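You operate a simulated robot arm through the tools that you are given. There is no shell and no other tool.

Carry out the task below with a simulated two-armed robot. There is one attempt and no reset: what you move stays moved.

TASK
Switch the cream box on, close and open the big press once, then switch off.

It is judged by the outcome, as a careful person would: the job done as asked, and still so three seconds after it is handed in. It fails if anything else is knocked over, pushed out of place, dropped, spilled or broken.

THE ROBOT
Two 7-joint arms with two-finger parallel grippers on one trunk that stands fixed in place. Base frame: the origin is at the foot of the trunk, x ahead of it, y to its left, z up. Lengths are in m, angles in rad, forces in N, time in s.
The left shoulder is at [0.06, 0.189, 1.253], the right one opposite. With the tool pointing down near the work surface each hand reaches from about 0.1 to 0.64 m from the base axis, measured 20 degrees to its own side. Payload 3.43 kg a hand.
The tool frame of a hand sits at the grasp point between the pads (the TCP): z along the fingers, y along the line on which they close. The tips reach 0.03 m beyond it. Largest opening 0.094 m; finger width 0.028, thickness 0.01; the body of the gripper, 0.05 by 0.096 m, starts 0.055 m behind the TCP.
Orientation is that of the tool frame in the base frame, as a unit quaternion [w, x, y, z]. With the fingers straight down and closing along the base's y, the tool's x points along the base's -x, its y along +y and its z along -z.

THE INTERFACE
- The arms move only by the tool drive_tool. It takes "left_moves", "right_moves" or both (then of equal length, played together; a hand with none holds still); each is a list of rows, each a list of 7 numbers: the shift along the tool's x, y, z in units of 200 mm (1.0 is 200 mm), then the turn, a rotation vector about the tool's x, y, z in units of 90 degrees (1.0 is 90 degrees), then the opening, from 0 (shut) to 1 (fully open). In form: [[tx, ty, tz, ax, ay, az, jaw], ...]. A call has 1 to 20 rows; each row is the pose to reach, as a shift and turn from the pose commanded when the call began, along the tool's axes at that moment. A call with a number of a shift or a turn outside -1 to 1 is refused whole. Each row takes 0.2 s and may step no farther than 0.05 m and 0.15 rad from the row before; otherwise, or with a gripper value out of range, the whole call is refused. A pose out of reach is approached as far as the arm can. The call stops where the force on the tool passes 40 N (or 10 N more than at its start, if that is more) or the arm is blocked; 0.2 s more then pass. Each finger travels about 0.153 m/s and halts on what it meets, pressing with about 44 N; the grip force reading is that of the motor and also rises with nothing between the fingers. The clock runs only during rows and for 0.2 s after the last one: add rows that repeat a pose to give the fingers time. It gives the time, the measured TCP pose, the force on the tool (base axes), the opening and the grip force at its end, in the units of the frame above (readings bear some noise), with the torque about the TCP (base axes, N m) and any sound that the robot's microphone picked up.
- Cameras (640 x 400 px; columns grow to the right, rows downward): "scene" is now at [0.023, -0.0099, 1.7983]; the picture's right is [-0.28, -0.96, 0.00], its down [-0.76, 0.22, -0.61] and it looks along [0.59, -0.17, -0.79] (base axes); focal length 356 px, centre (320, 200). "left" rides on the left gripper at [0.076, -0.014, -0.103] in its tool frame; the picture's right is [0.18, 0.98, 0.00], its down [-0.75, 0.14, -0.64] and it looks along [-0.63, 0.12, 0.77] (tool axes); focal length 243 px, centre (320, 200). "right" rides on the right gripper at [0.076, 0.014, -0.103] in its tool frame; the picture's right is [-0.18, 0.98, 0.00], its down [-0.75, -0.14, -0.64] and it looks along [-0.63, -0.12, 0.77] (tool axes); focal length 243 px, centre (320, 200). There is no depth. A picture from a camera that has moved, and an enlarged one, comes with that camera's place and axes in the base frame and with its lens. The place of the scene camera against the robot may be out by one fixed shift of up to 0.018 m in any direction.
- capture(camera): a new picture of that camera. The clock stands still meanwhile.
- lift_body(by): slides the trunk up (or, below 0, down) by that many m; the arms and the scene camera ride with it, the base frame stays. It gives what a move gives, with no picture.
- head_to(pan, tilt): turns the head with the scene camera to pan (to the left, within 1.501 rad either way) and tilt (down, from -0.506 to 1.204), counted from straight ahead of the robot. It gives what a move gives.
- enlarge(camera, box): a new picture of the part [left, top, right, bottom] of that camera's present view, enlarged. The clock stands still meanwhile.
- job_done(): hands the job in; it is judged then, once.

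Places have to be worked out from the pictures, the camera data and where the tool is seen. Open the grippers and draw the arms clear of the work before you hand the job in, unless the task says otherwise.

The tools are called after "Request:" as name(argument=value, ...) on one line, values as JSON. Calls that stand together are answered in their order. drive_tool: Moves the arms, as the interface text tells. Its arguments: {"type":"object","properties":{"left_moves":{"type":"array"},"right_moves":{"type":"array"}},"required":[]} The other tools are called the same way: lift_body (by) slides the trunk up or down; head_to (pan, tilt) turns the head that bears the scene camera; capture (camera) takes a picture; enlarge (camera, box) takes an enlarged picture of a part of a camera's view; job_done () hands the job in.

At the start:

```text
clock: 0.0
left_position: [0.4093, 0.0476, 1.2899]
left_tcp_rot: [0.001, -0.001, 1.0, 0.0]
left_force: [0.5, 0.4, -0.6]
left_wrist_torque: [0.01, -0.02, 0.0]
left_finger_gap: 0.0941
left_gripper_force: 0.0
right_position: [0.3156, -0.2668, 1.3334]
right_tcp_rot: [0.0, 0.0, 1.0, 0.0]
right_force: [0.1, -0.2, -1.2]
right_wrist_torque: [-0.01, 0.0, -0.01]
right_finger_gap: 0.0941
right_gripper_force: 0.2
trunk travel left (down, up): [-0.925, 0.065]
head pan, tilt: [-0.288, 0.911]
```

scene: 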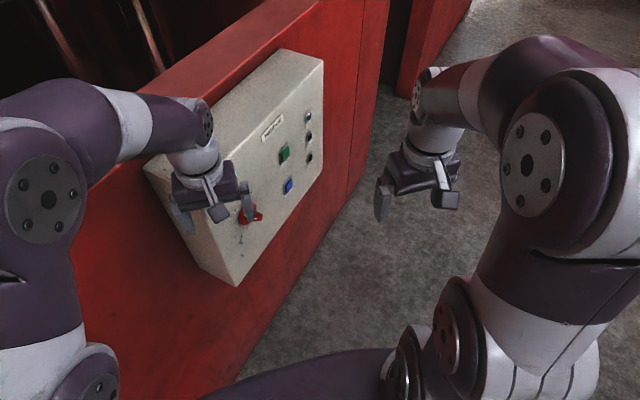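
right: 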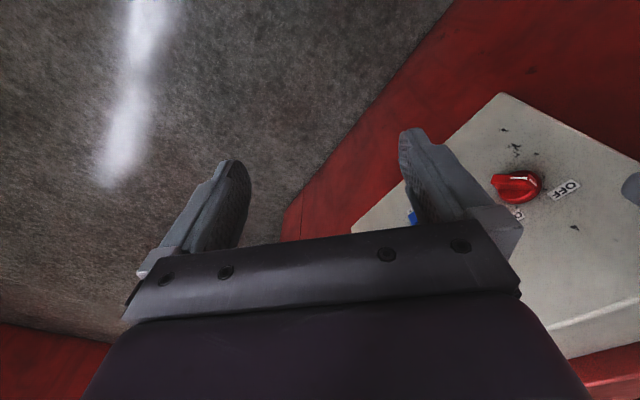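
left: 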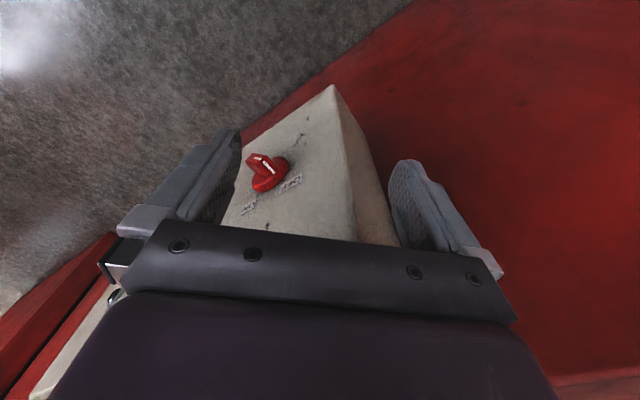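

The scene shows a cream box on a red panel with a red rotary knob, green and blue buttons, and lamps. I'll look closer at it before moving anything.

Request:
enlarge(camera="scene", box=[140, 40, 340, 290])

Request:
enlarge(camera="right", box=[400, 80, 640, 300])

Request:
enlarge(camera="left", box=[200, 80, 400, 260])

```text
1.60 times, centred on (240, 165) of scene
camera zoom: at [0.023, -0.0099, 1.7983], right [-0.28, -0.96, 0.0], down [-0.76, 0.22, -0.61], along [0.59, -0.17, -0.79], focal length 570 px, centre (448, 256)
```

zoom: 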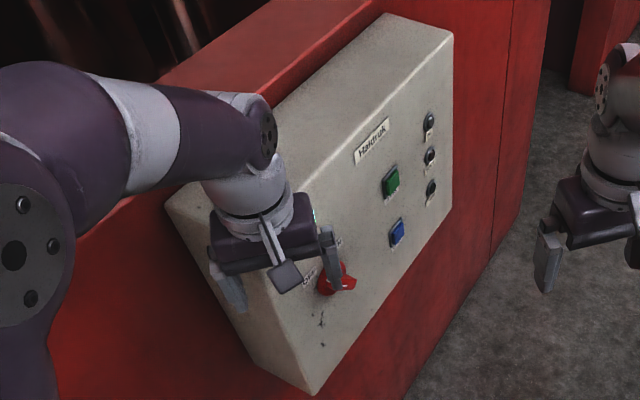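

```text
1.82 times, centred on (520, 190) of right
camera zoom: at [0.2381, -0.2527, 1.4366], right [0.18, 0.98, 0.0], down [0.75, -0.14, 0.64], along [0.63, -0.12, -0.77], focal length 441 px, centre (-44, 218)
```

zoom: 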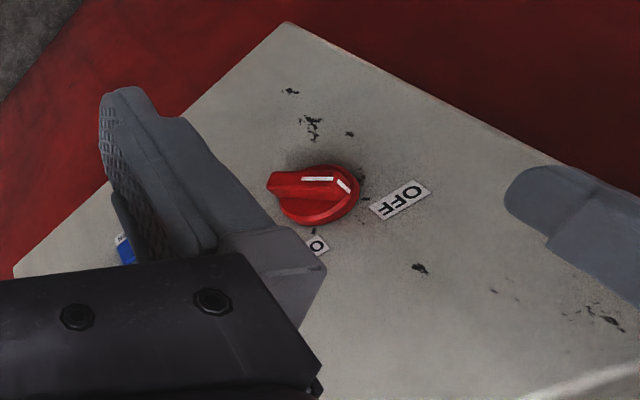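

```text
2.22 times, centred on (300, 170) of left
camera zoom: at [0.3358, 0.0317, 1.392], right [-0.18, 0.98, 0.0], down [0.75, 0.14, 0.64], along [0.63, 0.12, -0.77], focal length 539 px, centre (364, 267)
```

zoom: 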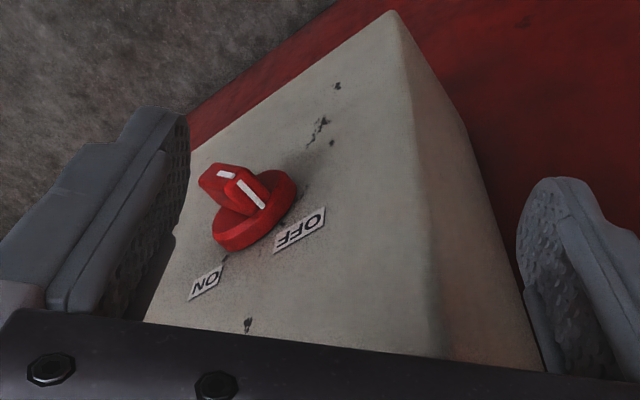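

The box has a red ON/OFF knob, green and blue buttons, and three lamps. I'll look around with the head for the press and any other boxes.

Request:
head_to(pan=0.5, tilt=0.5)

Request:
capture(camera="scene")

Request:
head_to(pan=-0.2, tilt=0.3)

Request:
capture(camera="scene")

Request:
head_to(pan=-1.0, tilt=0.6)

Request:
capture(camera="scene")

Request:
head_to(pan=1.3, tilt=0.5)

Request:
capture(camera="scene")

```text
clock: 1.1
left_position: [0.4103, 0.0464, 1.29]
left_tcp_rot: [0.0, 0.001, 1.0, 0.0]
left_force: [0.6, -0.2, -0.5]
left_wrist_torque: [0.05, 0.0, 0.02]
left_finger_gap: 0.0939
left_gripper_force: 0.1
right_position: [0.3151, -0.2662, 1.3333]
right_tcp_rot: [0.0, 0.0, 1.0, -0.001]
right_force: [-0.2, 0.3, -1.0]
right_wrist_torque: [0.03, -0.01, 0.0]
right_finger_gap: 0.094
right_gripper_force: 0.1
trunk travel left (down, up): [-0.925, 0.065]
head pan, tilt: [0.499, 0.499]
```

```text
taken
camera scene: at [0.031, 0.0548, 1.8328], right [0.48, -0.88, 0.0], down [-0.42, -0.23, -0.88], along [0.77, 0.42, -0.48], focal length 356 px, centre (320, 200)
```

scene: 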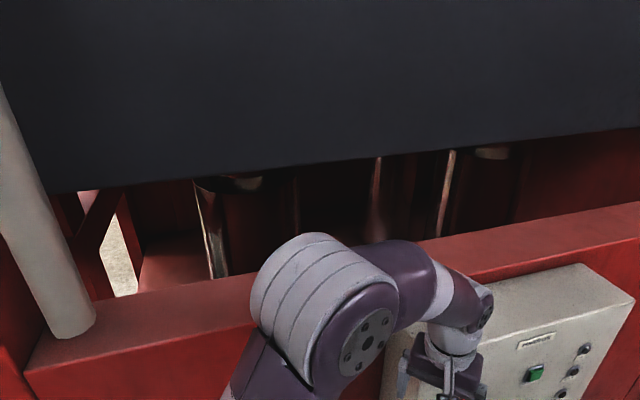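

```text
clock: 2.2
left_position: [0.4104, 0.0479, 1.2897]
left_tcp_rot: [0.001, 0.0, 1.0, 0.0]
left_force: [-0.3, 0.1, 0.1]
left_wrist_torque: [0.0, -0.04, 0.03]
left_finger_gap: 0.0942
left_gripper_force: 0.0
right_position: [0.3144, -0.2669, 1.3331]
right_tcp_rot: [0.0, -0.001, 1.0, 0.001]
right_force: [0.2, -0.4, -0.9]
right_wrist_torque: [-0.02, -0.01, 0.05]
right_finger_gap: 0.0939
right_gripper_force: 0.0
trunk travel left (down, up): [-0.925, 0.065]
head pan, tilt: [-0.201, 0.3]
```

```text
taken
camera scene: at [0.0426, -0.0071, 1.8513], right [-0.2, -0.98, 0.0], down [-0.29, 0.06, -0.96], along [0.94, -0.19, -0.3], focal length 356 px, centre (320, 200)
```

scene: 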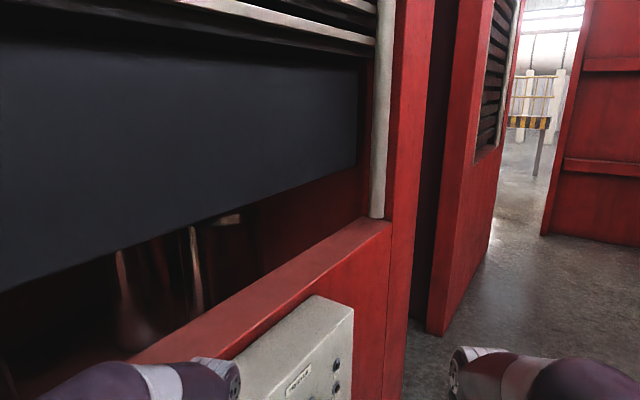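

```text
clock: 3.3
left_position: [0.4108, 0.0482, 1.2899]
left_tcp_rot: [-0.001, 0.0, 1.0, 0.0]
left_force: [0.0, 0.0, 0.2]
left_wrist_torque: [-0.05, -0.03, 0.0]
left_finger_gap: 0.094
left_gripper_force: 0.1
right_position: [0.3156, -0.268, 1.3342]
right_tcp_rot: [0.001, 0.0, 1.0, 0.0]
right_force: [-0.3, 0.1, 0.3]
right_wrist_torque: [0.01, 0.0, 0.0]
right_finger_gap: 0.0939
right_gripper_force: 0.0
trunk travel left (down, up): [-0.925, 0.065]
head pan, tilt: [-1.0, 0.6]
```

```text
taken
camera scene: at [-0.001, -0.063, 1.8238], right [-0.84, -0.54, 0.0], down [-0.31, 0.47, -0.83], along [0.45, -0.69, -0.56], focal length 356 px, centre (320, 200)
```

scene: 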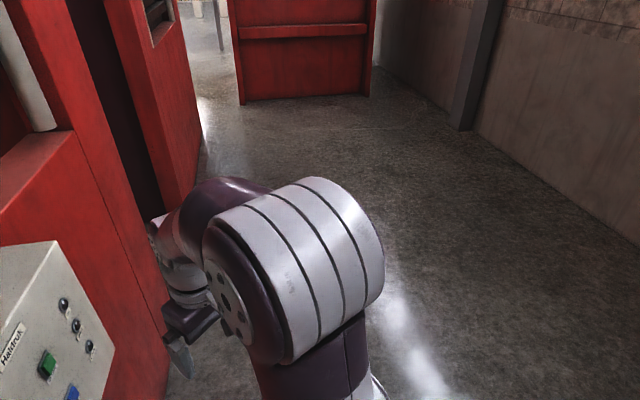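

```text
clock: 5.5
left_position: [0.4097, 0.0471, 1.289]
left_tcp_rot: [0.0, 0.0, 1.0, 0.001]
left_force: [-0.9, -0.1, -0.5]
left_wrist_torque: [-0.01, -0.02, 0.0]
left_finger_gap: 0.0941
left_gripper_force: 0.1
right_position: [0.3149, -0.2671, 1.3331]
right_tcp_rot: [0.0, -0.001, 1.0, 0.001]
right_force: [-0.7, 0.9, -0.9]
right_wrist_torque: [0.01, 0.03, 0.02]
right_finger_gap: 0.0941
right_gripper_force: 0.1
trunk travel left (down, up): [-0.925, 0.065]
head pan, tilt: [1.3, 0.499]
```

```text
taken
camera scene: at [-0.0245, 0.099, 1.8329], right [0.96, -0.27, 0.0], down [-0.13, -0.46, -0.88], along [0.23, 0.85, -0.48], focal length 356 px, centre (320, 200)
```

scene: 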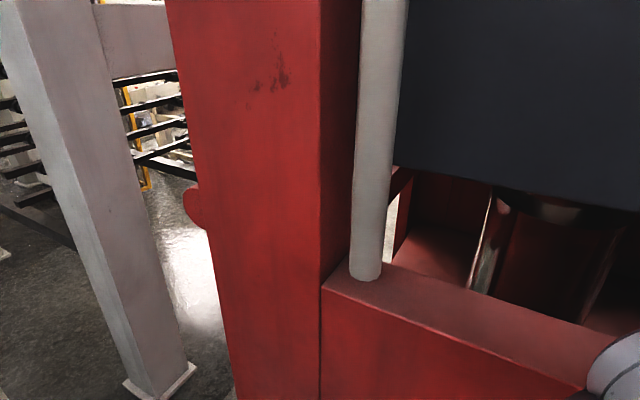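

The big red machine with the dark ram is the press, and its ram is currently up. I'll draw the left hand back from the box to get an unobstructed view, and aim the head at the box.

Request:
drive_tool(left_moves=[[0.2, 0.1, 0, 0, 0, 0, 1], [0.4, 0.2, 0, 0, 0, 0, 1], [0.6, 0.3, 0, 0, 0, 0, 1], [0.75, 0.45, 0, 0, 0, 0, 1]])

Request:
head_to(pan=-0.05, tilt=0.8)

Request:
capture(camera="scene")

Request:
capture(camera="left")

```text
clock: 6.5
left_position: [0.2572, 0.1384, 1.29]
left_tcp_rot: [0.0, 0.0, 1.0, -0.001]
left_force: [0.0, 0.4, 0.2]
left_wrist_torque: [-0.02, 0.01, -0.01]
left_finger_gap: 0.094
left_gripper_force: 0.0
right_position: [0.3117, -0.2665, 1.334]
right_tcp_rot: [0.0, 0.001, 1.0, -0.002]
right_force: [-0.8, 0.5, 0.6]
right_wrist_torque: [-0.01, -0.02, -0.02]
right_finger_gap: 0.0939
right_gripper_force: 0.1
trunk travel left (down, up): [-0.925, 0.065]
head pan, tilt: [1.3, 0.499]
```

```text
clock: 8.0
left_position: [0.2613, 0.1361, 1.2906]
left_tcp_rot: [0.0, 0.0, 1.0, 0.0]
left_force: [0.8, -0.3, -0.3]
left_wrist_torque: [0.03, -0.01, 0.0]
left_finger_gap: 0.0939
left_gripper_force: 0.1
right_position: [0.3141, -0.2671, 1.3329]
right_tcp_rot: [0.0, 0.0, 1.0, 0.0]
right_force: [0.0, 0.6, 0.1]
right_wrist_torque: [-0.02, 0.01, -0.01]
right_finger_gap: 0.0939
right_gripper_force: 0.0
trunk travel left (down, up): [-0.925, 0.065]
head pan, tilt: [-0.051, 0.799]
```

```text
taken
camera scene: at [0.0319, 0.0072, 1.8069], right [-0.05, -1.0, 0.0], down [-0.72, 0.04, -0.7], along [0.7, -0.03, -0.72], focal length 356 px, centre (320, 200)
```

scene: 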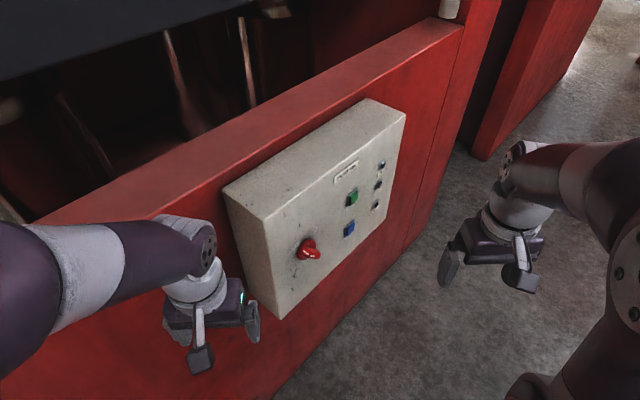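

```text
taken
camera left: at [0.1861, 0.1206, 1.3931], right [-0.18, 0.98, 0.0], down [0.75, 0.14, 0.64], along [0.63, 0.12, -0.77], focal length 243 px, centre (320, 200)
```

left: 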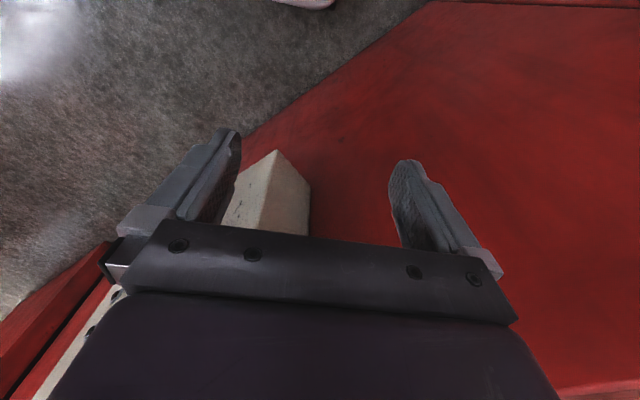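

Request:
enlarge(camera="scene", box=[270, 130, 410, 280])

Request:
enlarge(camera="scene", box=[325, 145, 395, 245])

Request:
enlarge(camera="scene", box=[220, 90, 420, 330])

```text
2.67 times, centred on (340, 205) of scene
camera zoom: at [0.0319, 0.0072, 1.8069], right [-0.05, -1.0, 0.0], down [-0.72, 0.04, -0.7], along [0.7, -0.03, -0.72], focal length 950 px, centre (267, 187)
```

zoom: 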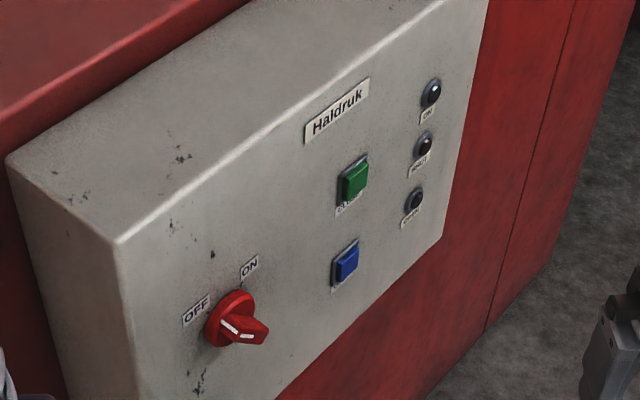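

```text
4.00 times, centred on (360, 195) of scene
camera zoom: at [0.0319, 0.0072, 1.8069], right [-0.05, -1.0, 0.0], down [-0.72, 0.04, -0.7], along [0.7, -0.03, -0.72], focal length 1424 px, centre (160, 220)
```

zoom: 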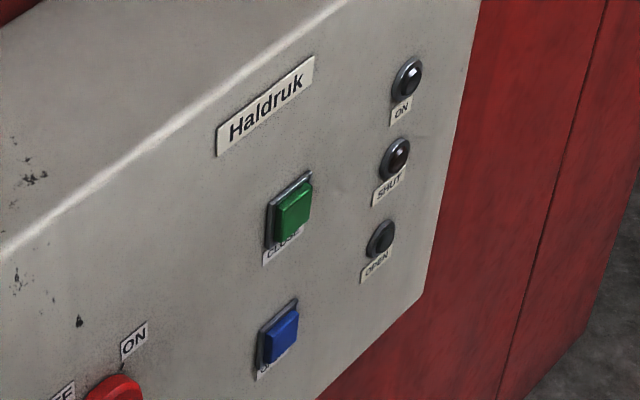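

```text
1.67 times, centred on (320, 210) of scene
camera zoom: at [0.0319, 0.0072, 1.8069], right [-0.05, -1.0, 0.0], down [-0.72, 0.04, -0.7], along [0.7, -0.03, -0.72], focal length 593 px, centre (320, 183)
```

zoom: 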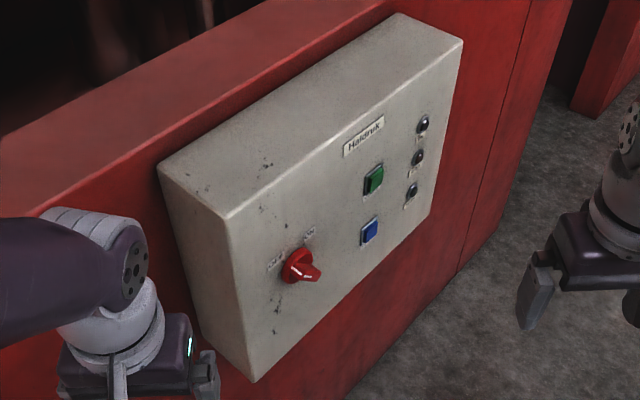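

Green is CLOSE, blue is OPEN, the lamps read ON / SHUT / OPEN, and the knob points at OFF with ON to its right. Triangulating gives knob ≈ (0.516, 0.004, 1.14) on a vertical face whose normal is ≈ (-0.707, -0.707, 0). I'll turn the right hand to face the box about 0.2 m in front of the knob.

Request:
drive_tool(right_moves=[[-0.021, 0.046, 0.068, -0.028, -0.067, -0.028, 1], [-0.043, 0.093, 0.136, -0.056, -0.135, -0.056, 1], [-0.064, 0.139, 0.204, -0.084, -0.202, -0.084, 1], [-0.086, 0.186, 0.271, -0.112, -0.27, -0.112, 1], [-0.107, 0.232, 0.339, -0.14, -0.337, -0.14, 1], [-0.129, 0.279, 0.407, -0.168, -0.405, -0.168, 1], [-0.15, 0.325, 0.475, -0.196, -0.472, -0.196, 1], [-0.171, 0.371, 0.543, -0.223, -0.539, -0.223, 1], [-0.193, 0.418, 0.611, -0.251, -0.607, -0.251, 1], [-0.214, 0.464, 0.679, -0.279, -0.674, -0.279, 1], [-0.236, 0.511, 0.746, -0.307, -0.742, -0.307, 1], [-0.257, 0.557, 0.814, -0.335, -0.809, -0.335, 1], [-0.279, 0.604, 0.882, -0.363, -0.877, -0.363, 1], [-0.3, 0.65, 0.95, -0.391, -0.944, -0.391, 1], [-0.3, 0.65, 0.95, -0.391, -0.944, -0.391, 1], [-0.3, 0.65, 0.95, -0.391, -0.944, -0.391, 1]])

Request:
capture(camera="scene")

Request:
capture(camera="right")

```text
clock: 11.3
left_position: [0.2595, 0.1385, 1.2909]
left_tcp_rot: [0.0, 0.0, 1.0, -0.001]
left_force: [-0.8, -0.4, 0.5]
left_wrist_torque: [-0.01, 0.0, 0.0]
left_finger_gap: 0.0942
left_gripper_force: 0.2
right_position: [0.4549, -0.0502, 1.2018]
right_tcp_rot: [0.547, -0.277, 0.763, 0.204]
right_force: [0.4, 0.5, -0.2]
right_wrist_torque: [-0.02, -0.04, 0.03]
right_finger_gap: 0.0939
right_gripper_force: 0.1
right hand out of reach, approached as far as the arm can: row 10, 11, 12, 13, 14, 15, 16
trunk travel left (down, up): [-0.925, 0.065]
head pan, tilt: [-0.051, 0.799]
```

```text
taken
camera scene: at [0.0311, 0.0097, 1.8069], right [-0.05, -1.0, 0.0], down [-0.72, 0.04, -0.7], along [0.7, -0.04, -0.72], focal length 356 px, centre (320, 200)
```

scene: 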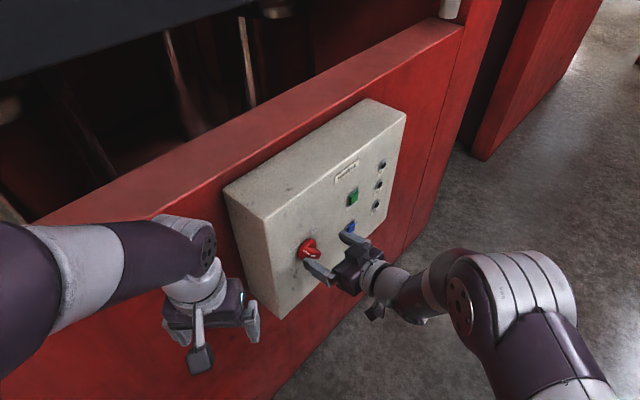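

```text
taken
camera right: at [0.3516, -0.117, 1.1628], right [-0.59, 0.79, 0.18], down [-0.19, -0.35, 0.92], along [0.79, 0.51, 0.35], focal length 243 px, centre (320, 200)
```

right: 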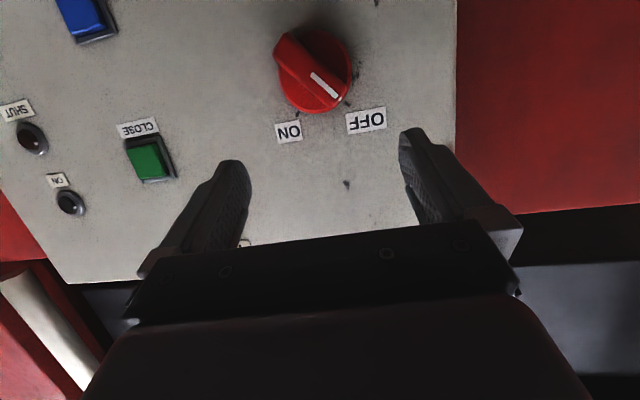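

The hand stopped short in rotation because the commanded spot is too near the shoulder, but it is clear of the box (tips ~5 cm off). The view of the knob is good, so I'll enlarge it.

Request:
enlarge(camera="right", box=[230, 0, 430, 150])

Request:
enlarge(camera="right", box=[0, 0, 240, 220])

Request:
enlarge(camera="scene", box=[280, 200, 420, 310])

```text
2.67 times, centred on (330, 75) of right
camera zoom: at [0.3516, -0.117, 1.1628], right [-0.59, 0.79, 0.18], down [-0.19, -0.35, 0.92], along [0.79, 0.51, 0.35], focal length 647 px, centre (293, 533)
```

zoom: 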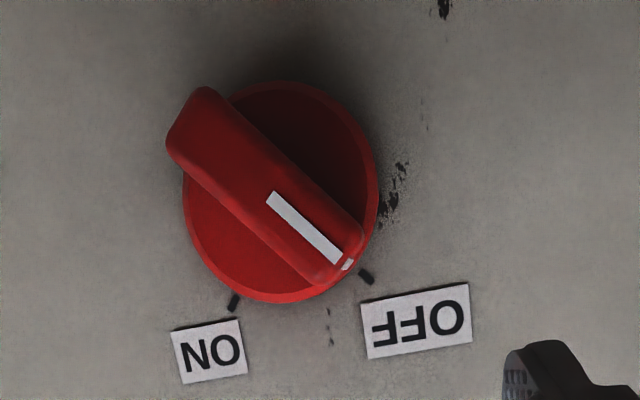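

```text
1.82 times, centred on (120, 110) of right
camera zoom: at [0.3516, -0.117, 1.1628], right [-0.59, 0.79, 0.18], down [-0.19, -0.35, 0.92], along [0.79, 0.51, 0.35], focal length 441 px, centre (684, 364)
```

zoom: 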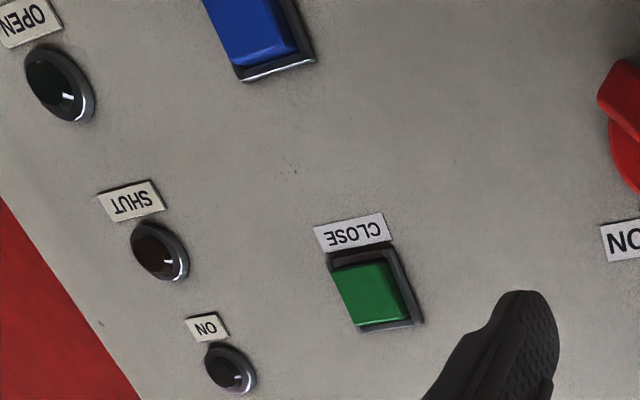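

```text
3.64 times, centred on (350, 255) of scene
camera zoom: at [0.0311, 0.0097, 1.8069], right [-0.05, -1.0, 0.0], down [-0.72, 0.04, -0.7], along [0.7, -0.04, -0.72], focal length 1295 px, centre (211, 0)
```

zoom: 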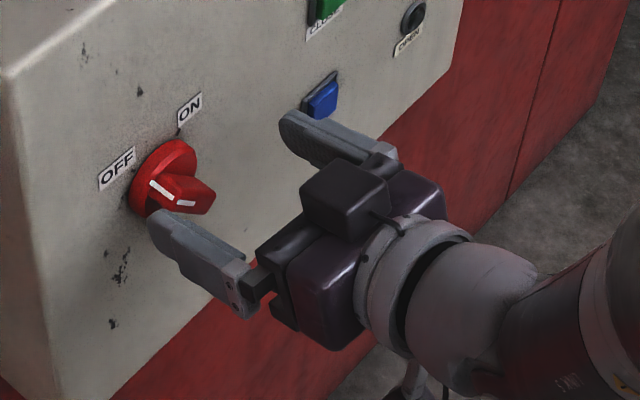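

The knob is ~54 mm across with its grip bar ~40° left of vertical; ON is ~40° right of vertical. I'll test with a null move what pose counts as "commanded" after the out-of-reach approach.

Request:
drive_tool(right_moves=[[0, 0, 0, 0, 0, 0, 1]])

```text
clock: 11.8
left_position: [0.2614, 0.1365, 1.2902]
left_tcp_rot: [0.001, -0.001, 1.0, 0.0]
left_force: [1.2, 0.0, -0.1]
left_wrist_torque: [-0.01, 0.0, 0.0]
left_finger_gap: 0.0938
left_gripper_force: 0.1
right_position: [0.4553, -0.0511, 1.2011]
right_tcp_rot: [0.547, -0.275, 0.764, 0.203]
right_force: [-0.6, 0.1, 0.4]
right_wrist_torque: [0.0, -0.04, 0.01]
right_finger_gap: 0.0938
right_gripper_force: 0.1
trunk travel left (down, up): [-0.925, 0.065]
head pan, tilt: [-0.051, 0.799]
```

The commanded pose is the reached one. Now I turn the tool horizontal, facing the panel, rolled to straddle the bar, with the TCP ~0.10 m off the face in front of the knob.

Request:
drive_tool(right_moves=[[0.046, -0.003, 0.003, 0.003, -0.031, -0.065, 1], [0.091, -0.007, 0.006, 0.006, -0.062, -0.13, 1], [0.137, -0.01, 0.009, 0.01, -0.092, -0.195, 1], [0.183, -0.014, 0.011, 0.013, -0.123, -0.259, 1], [0.229, -0.017, 0.014, 0.016, -0.154, -0.324, 1], [0.274, -0.021, 0.017, 0.019, -0.185, -0.389, 1], [0.32, -0.024, 0.02, 0.0224, -0.2154, -0.4539, 1], [0.32, -0.024, 0.02, 0.0224, -0.2154, -0.4539, 1]])

Request:
capture(camera="right")

Request:
capture(camera="scene")

```text
clock: 12.9
left_position: [0.2481, 0.1293, 1.2947]
left_tcp_rot: [0.005, 0.0, 1.0, 0.003]
left_force: [0.7, 1.1, 0.1]
left_wrist_torque: [-0.01, 0.03, -0.02]
left_finger_gap: 0.0939
left_gripper_force: 0.1
right_position: [0.5436, -0.0662, 1.2645]
right_tcp_rot: [0.651, -0.42, 0.625, 0.097]
right_force: [-44.8, -28.0, 12.1]
right_wrist_torque: [0.85, -1.91, -1.64]
right_finger_gap: 0.0899
right_gripper_force: 0.1
right hand out of reach, approached as far as the arm can: row 1, 2, 3, 4, 5
trunk travel left (down, up): [-0.925, 0.065]
head pan, tilt: [-0.051, 0.799]
stopped in row 5 (right hand): the force on the tool passed its limit at 73 N (the readings are from after the stop); the commanded pose is now the measured one
```

```text
taken
camera right: at [0.4748, -0.1562, 1.2049], right [-0.68, 0.69, -0.25], down [-0.53, -0.22, 0.82], along [0.51, 0.69, 0.51], focal length 243 px, centre (320, 200)
```

right: 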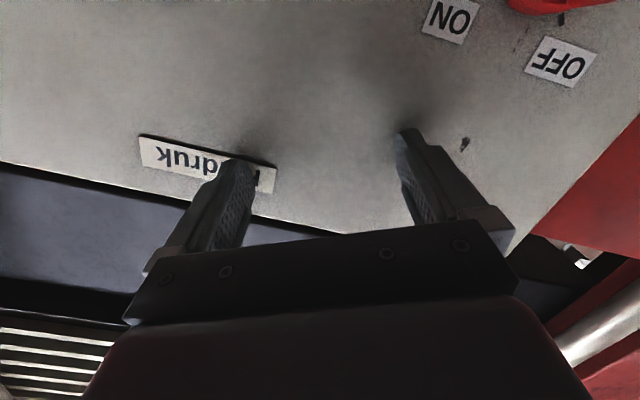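

```text
taken
camera scene: at [0.0128, -0.0031, 1.8075], right [-0.05, -1.0, -0.01], down [-0.71, 0.04, -0.7], along [0.7, -0.03, -0.71], focal length 356 px, centre (320, 200)
```

scene: 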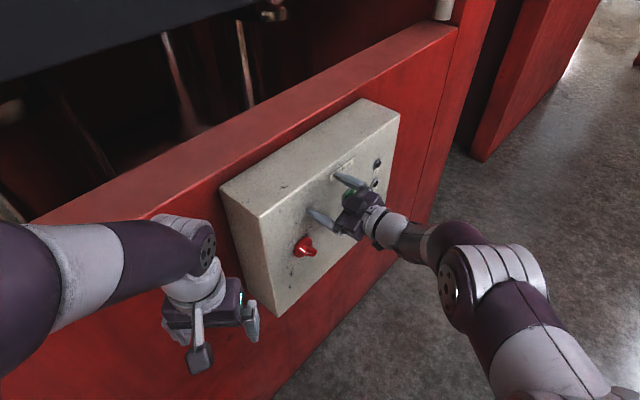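

The unreachable command let the arm drift into the panel face: a fingertip touched near the name plate, with no apparent damage, and it confirms the face at x+y≈0.52. I'll retreat in small steps toward a pose known to be reachable.

Request:
drive_tool(right_moves=[[0.02, 0.02, -0.1, 0.004, 0.026, 0.04, 1], [0.05, 0.06, -0.22, 0.01, 0.06, 0.09, 1]])

```text
clock: 13.6
left_position: [0.2549, 0.1338, 1.2927]
left_tcp_rot: [0.001, 0.0, 1.0, 0.001]
left_force: [-1.1, -0.9, 0.3]
left_wrist_torque: [0.03, -0.05, -0.01]
left_finger_gap: 0.0941
left_gripper_force: 0.0
right_position: [0.5139, -0.0869, 1.2537]
right_tcp_rot: [0.612, -0.377, 0.686, 0.118]
right_force: [-0.9, -0.4, 0.4]
right_wrist_torque: [-0.02, -0.04, 0.01]
right_finger_gap: 0.0942
right_gripper_force: 0.0
trunk travel left (down, up): [-0.925, 0.065]
head pan, tilt: [-0.051, 0.799]
```

Free of contact again. The arm evidently copes with a horizontal tool at shoulder height, so lowering the trunk ~0.11 m should put the knob at that height. I'll back off a bit more, then check the left arm's surroundings before lowering.

Request:
drive_tool(right_moves=[[0, 0, -0.08, 0, 0, 0, 1], [0, 0, -0.16, 0, 0, 0, 1]])

Request:
head_to(pan=0.8, tilt=0.9)

Request:
capture(camera="scene")

Request:
head_to(pan=1.45, tilt=1.1)

Request:
capture(camera="scene")

Request:
head_to(pan=-0.6, tilt=1.0)

Request:
capture(camera="scene")

```text
clock: 14.2
left_position: [0.2596, 0.1346, 1.291]
left_tcp_rot: [0.001, 0.0, 1.0, 0.0]
left_force: [0.3, -0.5, -0.1]
left_wrist_torque: [0.0, 0.0, 0.0]
left_finger_gap: 0.094
left_gripper_force: 0.0
right_position: [0.5073, -0.0947, 1.2548]
right_tcp_rot: [0.61, -0.378, 0.687, 0.119]
right_force: [-0.1, -0.8, 0.2]
right_wrist_torque: [0.0, 0.02, -0.04]
right_finger_gap: 0.0942
right_gripper_force: 0.0
right hand out of reach, approached as far as the arm can: row 2
trunk travel left (down, up): [-0.925, 0.065]
head pan, tilt: [-0.051, 0.799]
```

```text
clock: 15.3
left_position: [0.2588, 0.1362, 1.2891]
left_tcp_rot: [0.0, 0.0, 1.0, 0.0]
left_force: [-0.2, -0.3, 0.1]
left_wrist_torque: [0.02, -0.02, -0.03]
left_finger_gap: 0.0942
left_gripper_force: 0.0
right_position: [0.5078, -0.0927, 1.2557]
right_tcp_rot: [0.61, -0.377, 0.687, 0.118]
right_force: [0.7, 0.1, -0.4]
right_wrist_torque: [0.01, -0.01, 0.01]
right_finger_gap: 0.0942
right_gripper_force: 0.1
trunk travel left (down, up): [-0.925, 0.065]
head pan, tilt: [0.799, 0.901]
```

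```text
taken
camera scene: at [0.0035, 0.0653, 1.799], right [0.72, -0.7, 0.0], down [-0.55, -0.56, -0.62], along [0.43, 0.45, -0.78], focal length 356 px, centre (320, 200)
```

scene: 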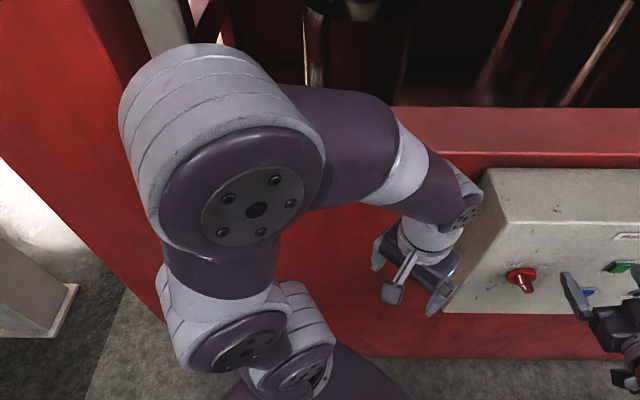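

```text
clock: 16.4
left_position: [0.26, 0.1376, 1.2922]
left_tcp_rot: [0.0, 0.0, 1.0, -0.001]
left_force: [0.2, -0.5, -0.2]
left_wrist_torque: [0.03, -0.01, 0.02]
left_finger_gap: 0.094
left_gripper_force: 0.0
right_position: [0.5086, -0.092, 1.2559]
right_tcp_rot: [0.609, -0.378, 0.687, 0.119]
right_force: [0.0, 0.7, 0.5]
right_wrist_torque: [-0.03, 0.01, 0.02]
right_finger_gap: 0.0943
right_gripper_force: 0.1
trunk travel left (down, up): [-0.925, 0.065]
head pan, tilt: [1.45, 1.1]
```

```text
taken
camera scene: at [-0.0412, 0.0741, 1.7852], right [0.99, -0.12, 0.0], down [-0.11, -0.88, -0.45], along [0.05, 0.45, -0.89], focal length 356 px, centre (320, 200)
```

scene: 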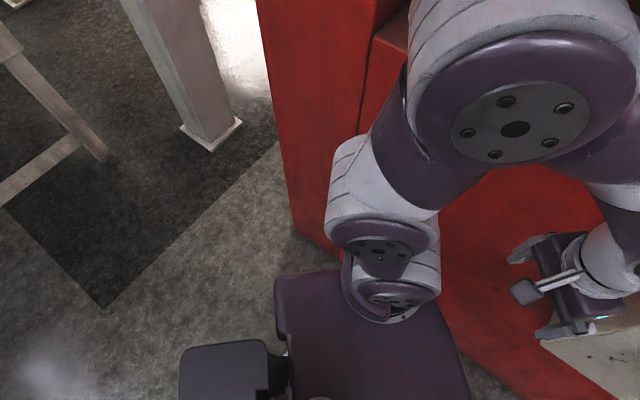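

```text
clock: 18.3
left_position: [0.2592, 0.1372, 1.2913]
left_tcp_rot: [0.0, 0.001, 1.0, 0.0]
left_force: [-0.5, -0.2, 0.3]
left_wrist_torque: [-0.03, 0.02, -0.02]
left_finger_gap: 0.0943
left_gripper_force: 0.0
right_position: [0.5084, -0.0921, 1.2551]
right_tcp_rot: [0.61, -0.377, 0.687, 0.118]
right_force: [0.5, -0.2, 0.2]
right_wrist_torque: [0.0, 0.01, 0.0]
right_finger_gap: 0.0941
right_gripper_force: 0.1
trunk travel left (down, up): [-0.925, 0.065]
head pan, tilt: [-0.6, 1.0]
```

```text
taken
camera scene: at [0.0086, -0.0279, 1.7918], right [-0.56, -0.83, 0.0], down [-0.69, 0.47, -0.54], along [0.45, -0.3, -0.84], focal length 356 px, centre (320, 200)
```

scene: 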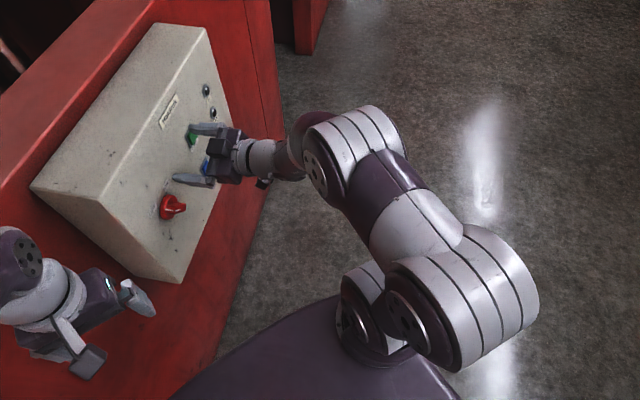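

The left arm is well clear of the wall with its elbow high, so lowering the trunk is safe for it. I'll first slide the right hand away from the face (base -y 0.1), then lower the trunk 0.30 m so the shoulder-to-wrist distance suits the knob.

Request:
drive_tool(right_moves=[[0.046, -0.086, -0.078, 0, 0, 0, 1], [0.093, -0.172, -0.156, 0, 0, 0, 1], [0.14, -0.258, -0.234, 0, 0, 0, 1], [0.186, -0.344, -0.312, 0, 0, 0, 1]])

```text
clock: 19.3
left_position: [0.2596, 0.1347, 1.2907]
left_tcp_rot: [0.0, 0.0, 1.0, 0.0]
left_force: [-0.2, 0.6, -0.3]
left_wrist_torque: [0.04, 0.0, 0.01]
left_finger_gap: 0.0942
left_gripper_force: 0.0
right_position: [0.5328, -0.1549, 1.2721]
right_tcp_rot: [0.601, -0.375, 0.698, 0.107]
right_force: [0.0, 0.5, 0.4]
right_wrist_torque: [-0.03, 0.01, 0.01]
right_finger_gap: 0.0938
right_gripper_force: 0.0
right hand out of reach, approached as far as the arm can: row 1, 2, 3, 4
trunk travel left (down, up): [-0.925, 0.065]
head pan, tilt: [-0.6, 1.0]
```

The hand is now ~7 cm clear of the face. I lower the trunk 0.25 m.

Request:
lift_body(by=-0.25)

Request:
capture(camera="scene")

Request:
capture(camera="right")

```text
clock: 21.9
left_position: [0.2604, 0.136, 1.0419]
left_tcp_rot: [-0.001, 0.0, 1.0, 0.0]
left_force: [0.4, -0.4, -0.8]
left_wrist_torque: [0.0, -0.03, -0.01]
left_finger_gap: 0.094
left_gripper_force: 0.1
right_position: [0.5348, -0.1555, 1.0231]
right_tcp_rot: [0.601, -0.376, 0.697, 0.108]
right_force: [-0.5, 0.2, 0.3]
right_wrist_torque: [-0.02, -0.02, -0.02]
right_finger_gap: 0.094
right_gripper_force: 0.1
trunk travel left (down, up): [-0.675, 0.315]
head pan, tilt: [-0.6, 1.0]
```

```text
taken
camera scene: at [0.0085, -0.028, 1.5418], right [-0.56, -0.83, 0.0], down [-0.69, 0.48, -0.54], along [0.45, -0.31, -0.84], focal length 356 px, centre (320, 200)
```

scene: 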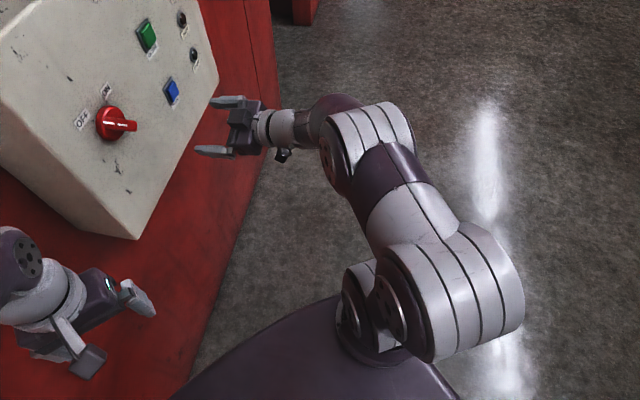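

```text
taken
camera right: at [0.4465, -0.2361, 0.9752], right [-0.64, 0.76, -0.13], down [-0.4, -0.19, 0.9], along [0.66, 0.63, 0.42], focal length 243 px, centre (320, 200)
```

right: 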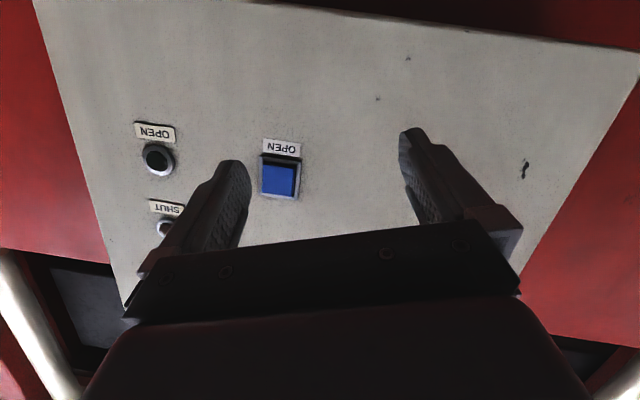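

The trunk is lowered and the view is good. I raise the right hand 0.1 m (plain translation) to test the reach in this configuration.

Request:
drive_tool(right_moves=[[-0.115, -0.038, -0.032, 0, 0, 0, 1], [-0.23, -0.075, -0.064, 0, 0, 0, 1], [-0.345, -0.113, -0.095, 0, 0, 0, 1], [-0.46, -0.15, -0.127, 0, 0, 0, 1]])

```text
clock: 22.9
left_position: [0.2606, 0.1359, 1.0412]
left_tcp_rot: [0.0, 0.001, 1.0, 0.0]
left_force: [-0.1, -0.4, 0.5]
left_wrist_torque: [0.01, 0.02, 0.0]
left_finger_gap: 0.0939
left_gripper_force: 0.1
right_position: [0.5348, -0.1532, 1.1237]
right_tcp_rot: [0.601, -0.375, 0.698, 0.107]
right_force: [-0.2, -0.1, 0.3]
right_wrist_torque: [-0.02, -0.02, 0.01]
right_finger_gap: 0.094
right_gripper_force: 0.1
trunk travel left (down, up): [-0.675, 0.315]
head pan, tilt: [-0.6, 1.0]
```

Reachable without trouble. Now I go to the knob standoff: TCP ≈ (0.447, -0.062, 1.139), tool horizontal and square to the face, rolled -40° to straddle the bar.

Request:
drive_tool(right_moves=[[-0.042, 0.097, -0.013, 0.003, -0.03, -0.042, 1], [-0.083, 0.194, -0.026, 0.006, -0.06, -0.083, 1], [-0.125, 0.29, -0.039, 0.009, -0.089, -0.125, 1]])

```text
clock: 23.7
left_position: [0.2626, 0.1379, 1.0416]
left_tcp_rot: [-0.001, 0.0, 1.0, -0.001]
left_force: [0.5, 0.4, -0.7]
left_wrist_torque: [-0.01, 0.03, 0.0]
left_finger_gap: 0.0944
left_gripper_force: 0.0
right_position: [0.5378, -0.0856, 1.0712]
right_tcp_rot: [0.653, -0.43, 0.62, 0.064]
right_force: [1.1, 1.0, 0.7]
right_wrist_torque: [0.04, 0.0, -0.01]
right_finger_gap: 0.0937
right_gripper_force: 0.0
right hand out of reach, approached as far as the arm can: row 2, 3
trunk travel left (down, up): [-0.675, 0.315]
head pan, tilt: [-0.6, 1.0]
```

Out of reach again, but still ~2 cm clear of the face. I'll look at the arm's shape to understand what limits it.

Request:
head_to(pan=-0.5, tilt=0.9)

Request:
capture(camera="scene")

Request:
enlarge(camera="scene", box=[150, 50, 480, 280])

Request:
capture(camera="left")

Request:
capture(camera="right")

```text
clock: 24.4
left_position: [0.2607, 0.1361, 1.0404]
left_tcp_rot: [0.0, -0.001, 1.0, 0.0]
left_force: [0.0, -0.2, 0.7]
left_wrist_torque: [0.04, -0.03, 0.03]
left_finger_gap: 0.0941
left_gripper_force: 0.0
right_position: [0.5353, -0.0875, 1.0737]
right_tcp_rot: [0.653, -0.429, 0.621, 0.065]
right_force: [0.3, 0.2, -0.4]
right_wrist_torque: [0.0, -0.03, -0.01]
right_finger_gap: 0.0942
right_gripper_force: 0.0
trunk travel left (down, up): [-0.675, 0.315]
head pan, tilt: [-0.499, 0.901]
```

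```text
taken
camera scene: at [0.017, -0.0249, 1.549], right [-0.48, -0.88, 0.0], down [-0.69, 0.38, -0.62], along [0.55, -0.3, -0.78], focal length 356 px, centre (320, 200)
```

scene: 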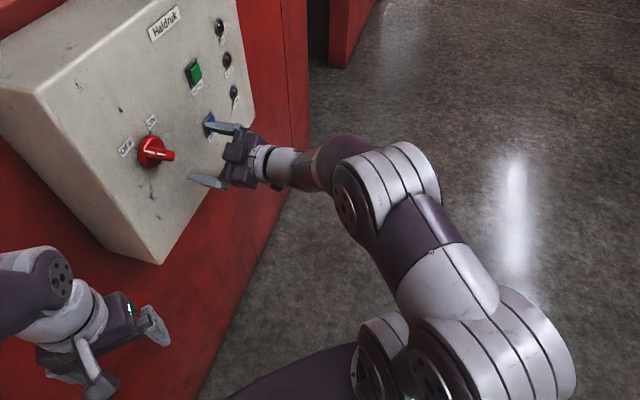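

```text
1.74 times, centred on (315, 165) of scene
camera zoom: at [0.017, -0.0249, 1.549], right [-0.48, -0.88, 0.0], down [-0.69, 0.38, -0.62], along [0.55, -0.3, -0.78], focal length 619 px, centre (329, 261)
```

zoom: 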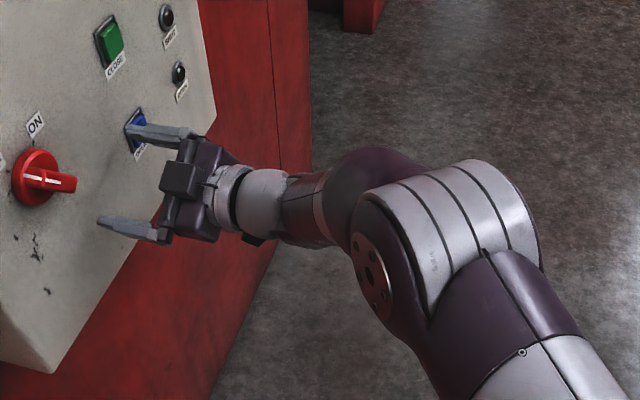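

```text
taken
camera left: at [0.1855, 0.1208, 1.1432], right [-0.18, 0.98, 0.0], down [0.75, 0.14, 0.64], along [0.63, 0.12, -0.77], focal length 243 px, centre (320, 200)
```

left: 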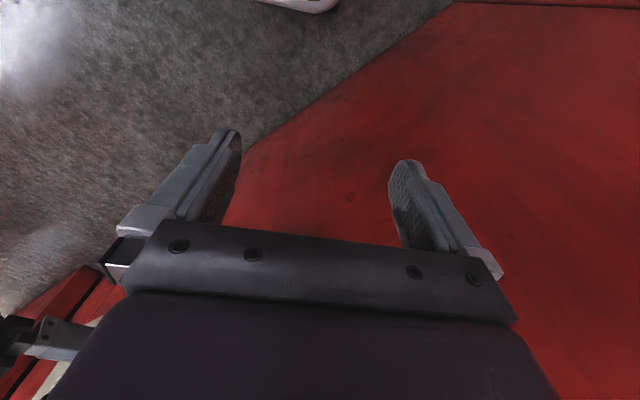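

```text
taken
camera right: at [0.4661, -0.1782, 1.0153], right [-0.65, 0.69, -0.31], down [-0.56, -0.16, 0.81], along [0.51, 0.7, 0.5], focal length 243 px, centre (320, 200)
```

right: 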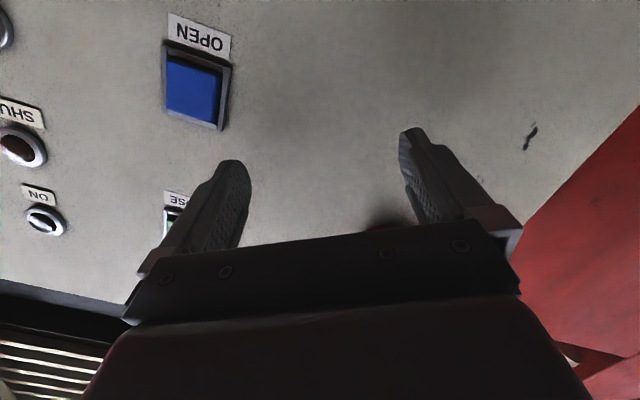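

The wrist is too close to the shoulder distance-wise (elbow strongly flexed); lowering the trunk further makes the wrist sit well above the shoulder and relaxes the elbow. First I back the hand off to the right.

Request:
drive_tool(right_moves=[[0.0, -0.086, -0.08, 0, 0.015, 0.023, 1], [0.0, -0.172, -0.15, 0, 0.03, 0.046, 1], [0.004, -0.259, -0.22, 0, 0.045, 0.07, 1]])

```text
clock: 25.2
left_position: [0.2603, 0.1359, 1.0405]
left_tcp_rot: [0.001, 0.0, 1.0, 0.0]
left_force: [0.1, -0.5, 0.3]
left_wrist_torque: [0.01, 0.01, 0.01]
left_finger_gap: 0.094
left_gripper_force: 0.1
right_position: [0.5384, -0.1244, 1.0827]
right_tcp_rot: [0.635, -0.405, 0.653, 0.084]
right_force: [0.3, 0.0, 0.1]
right_wrist_torque: [0.0, -0.01, 0.01]
right_finger_gap: 0.0942
right_gripper_force: 0.0
right hand out of reach, approached as far as the arm can: row 1, 2, 3
trunk travel left (down, up): [-0.675, 0.315]
head pan, tilt: [-0.499, 0.901]
```

Clear of the face by ~4.5 cm; nothing lies below. I lower the trunk another 0.22 m.

Request:
lift_body(by=-0.22)

Request:
drive_tool(right_moves=[[0, -0.05, -0.08, 0, 0, 0, 1], [-0.1, -0.12, -0.16, 0, 0, 0, 1], [-0.25, -0.2, -0.2, 0, 0, 0, 1]])

Request:
capture(camera="scene")

```text
clock: 27.5
left_position: [0.2595, 0.1369, 0.8213]
left_tcp_rot: [-0.001, -0.001, 1.0, 0.0]
left_force: [-0.8, 0.8, -0.1]
left_wrist_torque: [-0.02, 0.01, 0.02]
left_finger_gap: 0.094
left_gripper_force: 0.0
right_position: [0.5382, -0.1245, 0.8629]
right_tcp_rot: [0.635, -0.405, 0.652, 0.083]
right_force: [-1.0, -0.1, 0.0]
right_wrist_torque: [0.0, -0.01, -0.02]
right_finger_gap: 0.0942
right_gripper_force: 0.1
trunk travel left (down, up): [-0.455, 0.535]
head pan, tilt: [-0.499, 0.901]
```

```text
clock: 28.3
left_position: [0.2598, 0.136, 0.8201]
left_tcp_rot: [0.0, 0.001, 1.0, 0.0]
left_force: [-0.4, -0.2, -0.1]
left_wrist_torque: [0.01, 0.02, -0.03]
left_finger_gap: 0.094
left_gripper_force: 0.1
right_position: [0.5381, -0.1232, 0.8623]
right_tcp_rot: [0.636, -0.404, 0.653, 0.084]
right_force: [1.2, -0.1, 0.1]
right_wrist_torque: [-0.03, 0.0, 0.03]
right_finger_gap: 0.0942
right_gripper_force: 0.0
right hand out of reach, approached as far as the arm can: row 1, 2, 3
trunk travel left (down, up): [-0.455, 0.535]
head pan, tilt: [-0.499, 0.901]
```

```text
taken
camera scene: at [0.0173, -0.0247, 1.329], right [-0.48, -0.88, 0.0], down [-0.69, 0.38, -0.62], along [0.55, -0.3, -0.78], focal length 356 px, centre (320, 200)
```

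scene: 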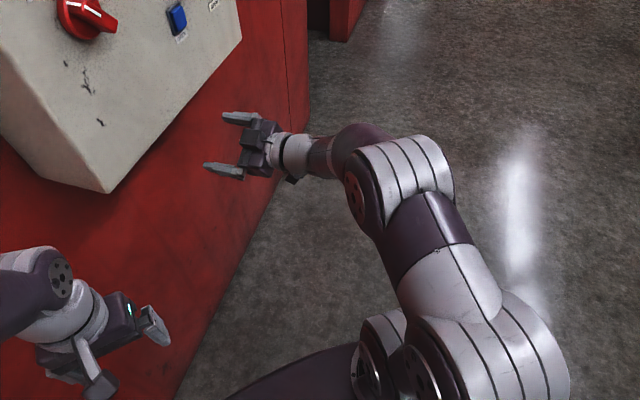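

The arm sits on a local limit here; rising straight up worked before, so I try raising the hand by ~0.1 m.

Request:
drive_tool(right_moves=[[-0.15, -0.067, -0.03, 0, 0, 0, 1], [-0.3, -0.134, -0.06, 0, 0, 0, 1], [-0.45, -0.2, -0.09, 0, 0, 0, 1]])

```text
clock: 29.1
left_position: [0.2599, 0.1367, 0.8215]
left_tcp_rot: [0.0, 0.0, 1.0, 0.0]
left_force: [-0.5, 0.2, 0.4]
left_wrist_torque: [-0.01, -0.02, 0.01]
left_finger_gap: 0.094
left_gripper_force: 0.0
right_position: [0.5375, -0.1229, 0.9635]
right_tcp_rot: [0.636, -0.403, 0.653, 0.083]
right_force: [0.7, -0.3, 0.6]
right_wrist_torque: [0.03, -0.01, 0.0]
right_finger_gap: 0.094
right_gripper_force: 0.1
trunk travel left (down, up): [-0.455, 0.535]
head pan, tilt: [-0.499, 0.901]
```

Reachable. I continue up another 0.1 m plus a small retreat from the face.

Request:
drive_tool(right_moves=[[-0.15, -0.067, -0.06, 0, 0, 0, 1], [-0.3, -0.134, -0.12, 0, 0, 0, 1], [-0.45, -0.2, -0.2, 0, 0, 0, 1], [-0.55, -0.24, -0.3, 0, 0, 0, 1]])

```text
clock: 30.1
left_position: [0.261, 0.1372, 0.8208]
left_tcp_rot: [0.0, -0.001, 1.0, 0.0]
left_force: [-0.4, -0.8, 0.1]
left_wrist_torque: [-0.02, -0.01, -0.02]
left_finger_gap: 0.0941
left_gripper_force: 0.0
right_position: [0.5074, -0.1445, 1.0913]
right_tcp_rot: [0.636, -0.403, 0.653, 0.083]
right_force: [-0.5, 0.1, 0.2]
right_wrist_torque: [0.0, -0.01, 0.0]
right_finger_gap: 0.0939
right_gripper_force: 0.2
trunk travel left (down, up): [-0.455, 0.535]
head pan, tilt: [-0.499, 0.901]
```

Now this works. I move to the knob standoff (0.447, -0.062, 1.139), squared to the face and rolled -40°.

Request:
drive_tool(right_moves=[[-0.086, 0.073, -0.003, 0.001, -0.026, -0.036, 1], [-0.172, 0.146, -0.006, 0.003, -0.053, -0.072, 1], [-0.257, 0.22, -0.009, 0.004, -0.079, -0.108, 1], [-0.343, 0.293, -0.012, 0.006, -0.105, -0.144, 1], [-0.429, 0.366, -0.015, 0.007, -0.131, -0.181, 1]])

Request:
head_to(pan=-0.05, tilt=0.4)

Request:
capture(camera="scene")

Request:
capture(camera="right")

```text
clock: 31.3
left_position: [0.2598, 0.1359, 0.8202]
left_tcp_rot: [0.0, 0.0, 1.0, 0.0]
left_force: [0.0, -0.9, -0.1]
left_wrist_torque: [0.0, 0.02, 0.03]
left_finger_gap: 0.094
left_gripper_force: 0.1
right_position: [0.4463, -0.0623, 1.1392]
right_tcp_rot: [0.707, -0.478, 0.521, 0.029]
right_force: [-0.7, 0.4, -0.1]
right_wrist_torque: [-0.01, 0.02, -0.01]
right_finger_gap: 0.0938
right_gripper_force: 0.0
trunk travel left (down, up): [-0.455, 0.535]
head pan, tilt: [-0.499, 0.901]
```

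```text
clock: 32.2
left_position: [0.2612, 0.1374, 0.8207]
left_tcp_rot: [0.0, 0.001, 1.0, 0.0]
left_force: [-0.3, -0.3, -1.2]
left_wrist_torque: [-0.01, 0.01, -0.03]
left_finger_gap: 0.0941
left_gripper_force: 0.1
right_position: [0.4468, -0.0629, 1.1387]
right_tcp_rot: [0.707, -0.478, 0.521, 0.03]
right_force: [0.6, 0.4, 0.0]
right_wrist_torque: [0.01, 0.0, 0.0]
right_finger_gap: 0.0939
right_gripper_force: 0.0
trunk travel left (down, up): [-0.455, 0.535]
head pan, tilt: [-0.051, 0.4]
```

```text
taken
camera scene: at [0.0436, 0.0066, 1.3719], right [-0.05, -1.0, 0.0], down [-0.39, 0.02, -0.92], along [0.92, -0.05, -0.39], focal length 356 px, centre (320, 200)
```

scene: 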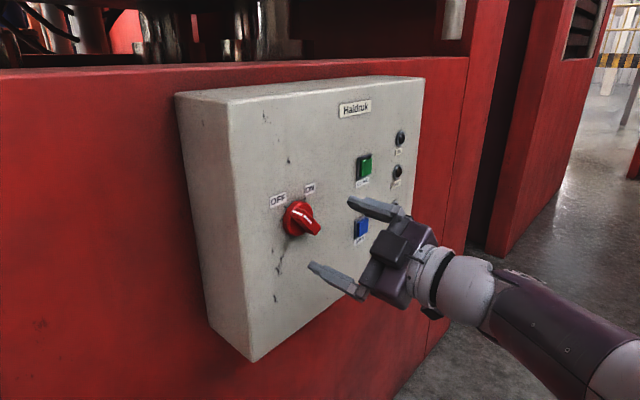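

```text
taken
camera right: at [0.4006, -0.1622, 1.0718], right [-0.62, 0.62, -0.49], down [-0.72, -0.19, 0.67], along [0.32, 0.77, 0.56], focal length 243 px, centre (320, 200)
```

right: 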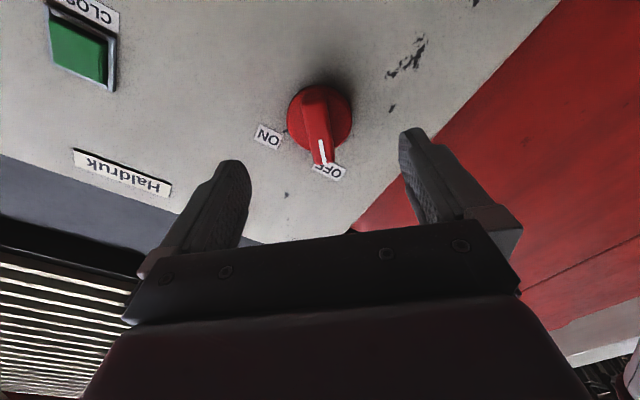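

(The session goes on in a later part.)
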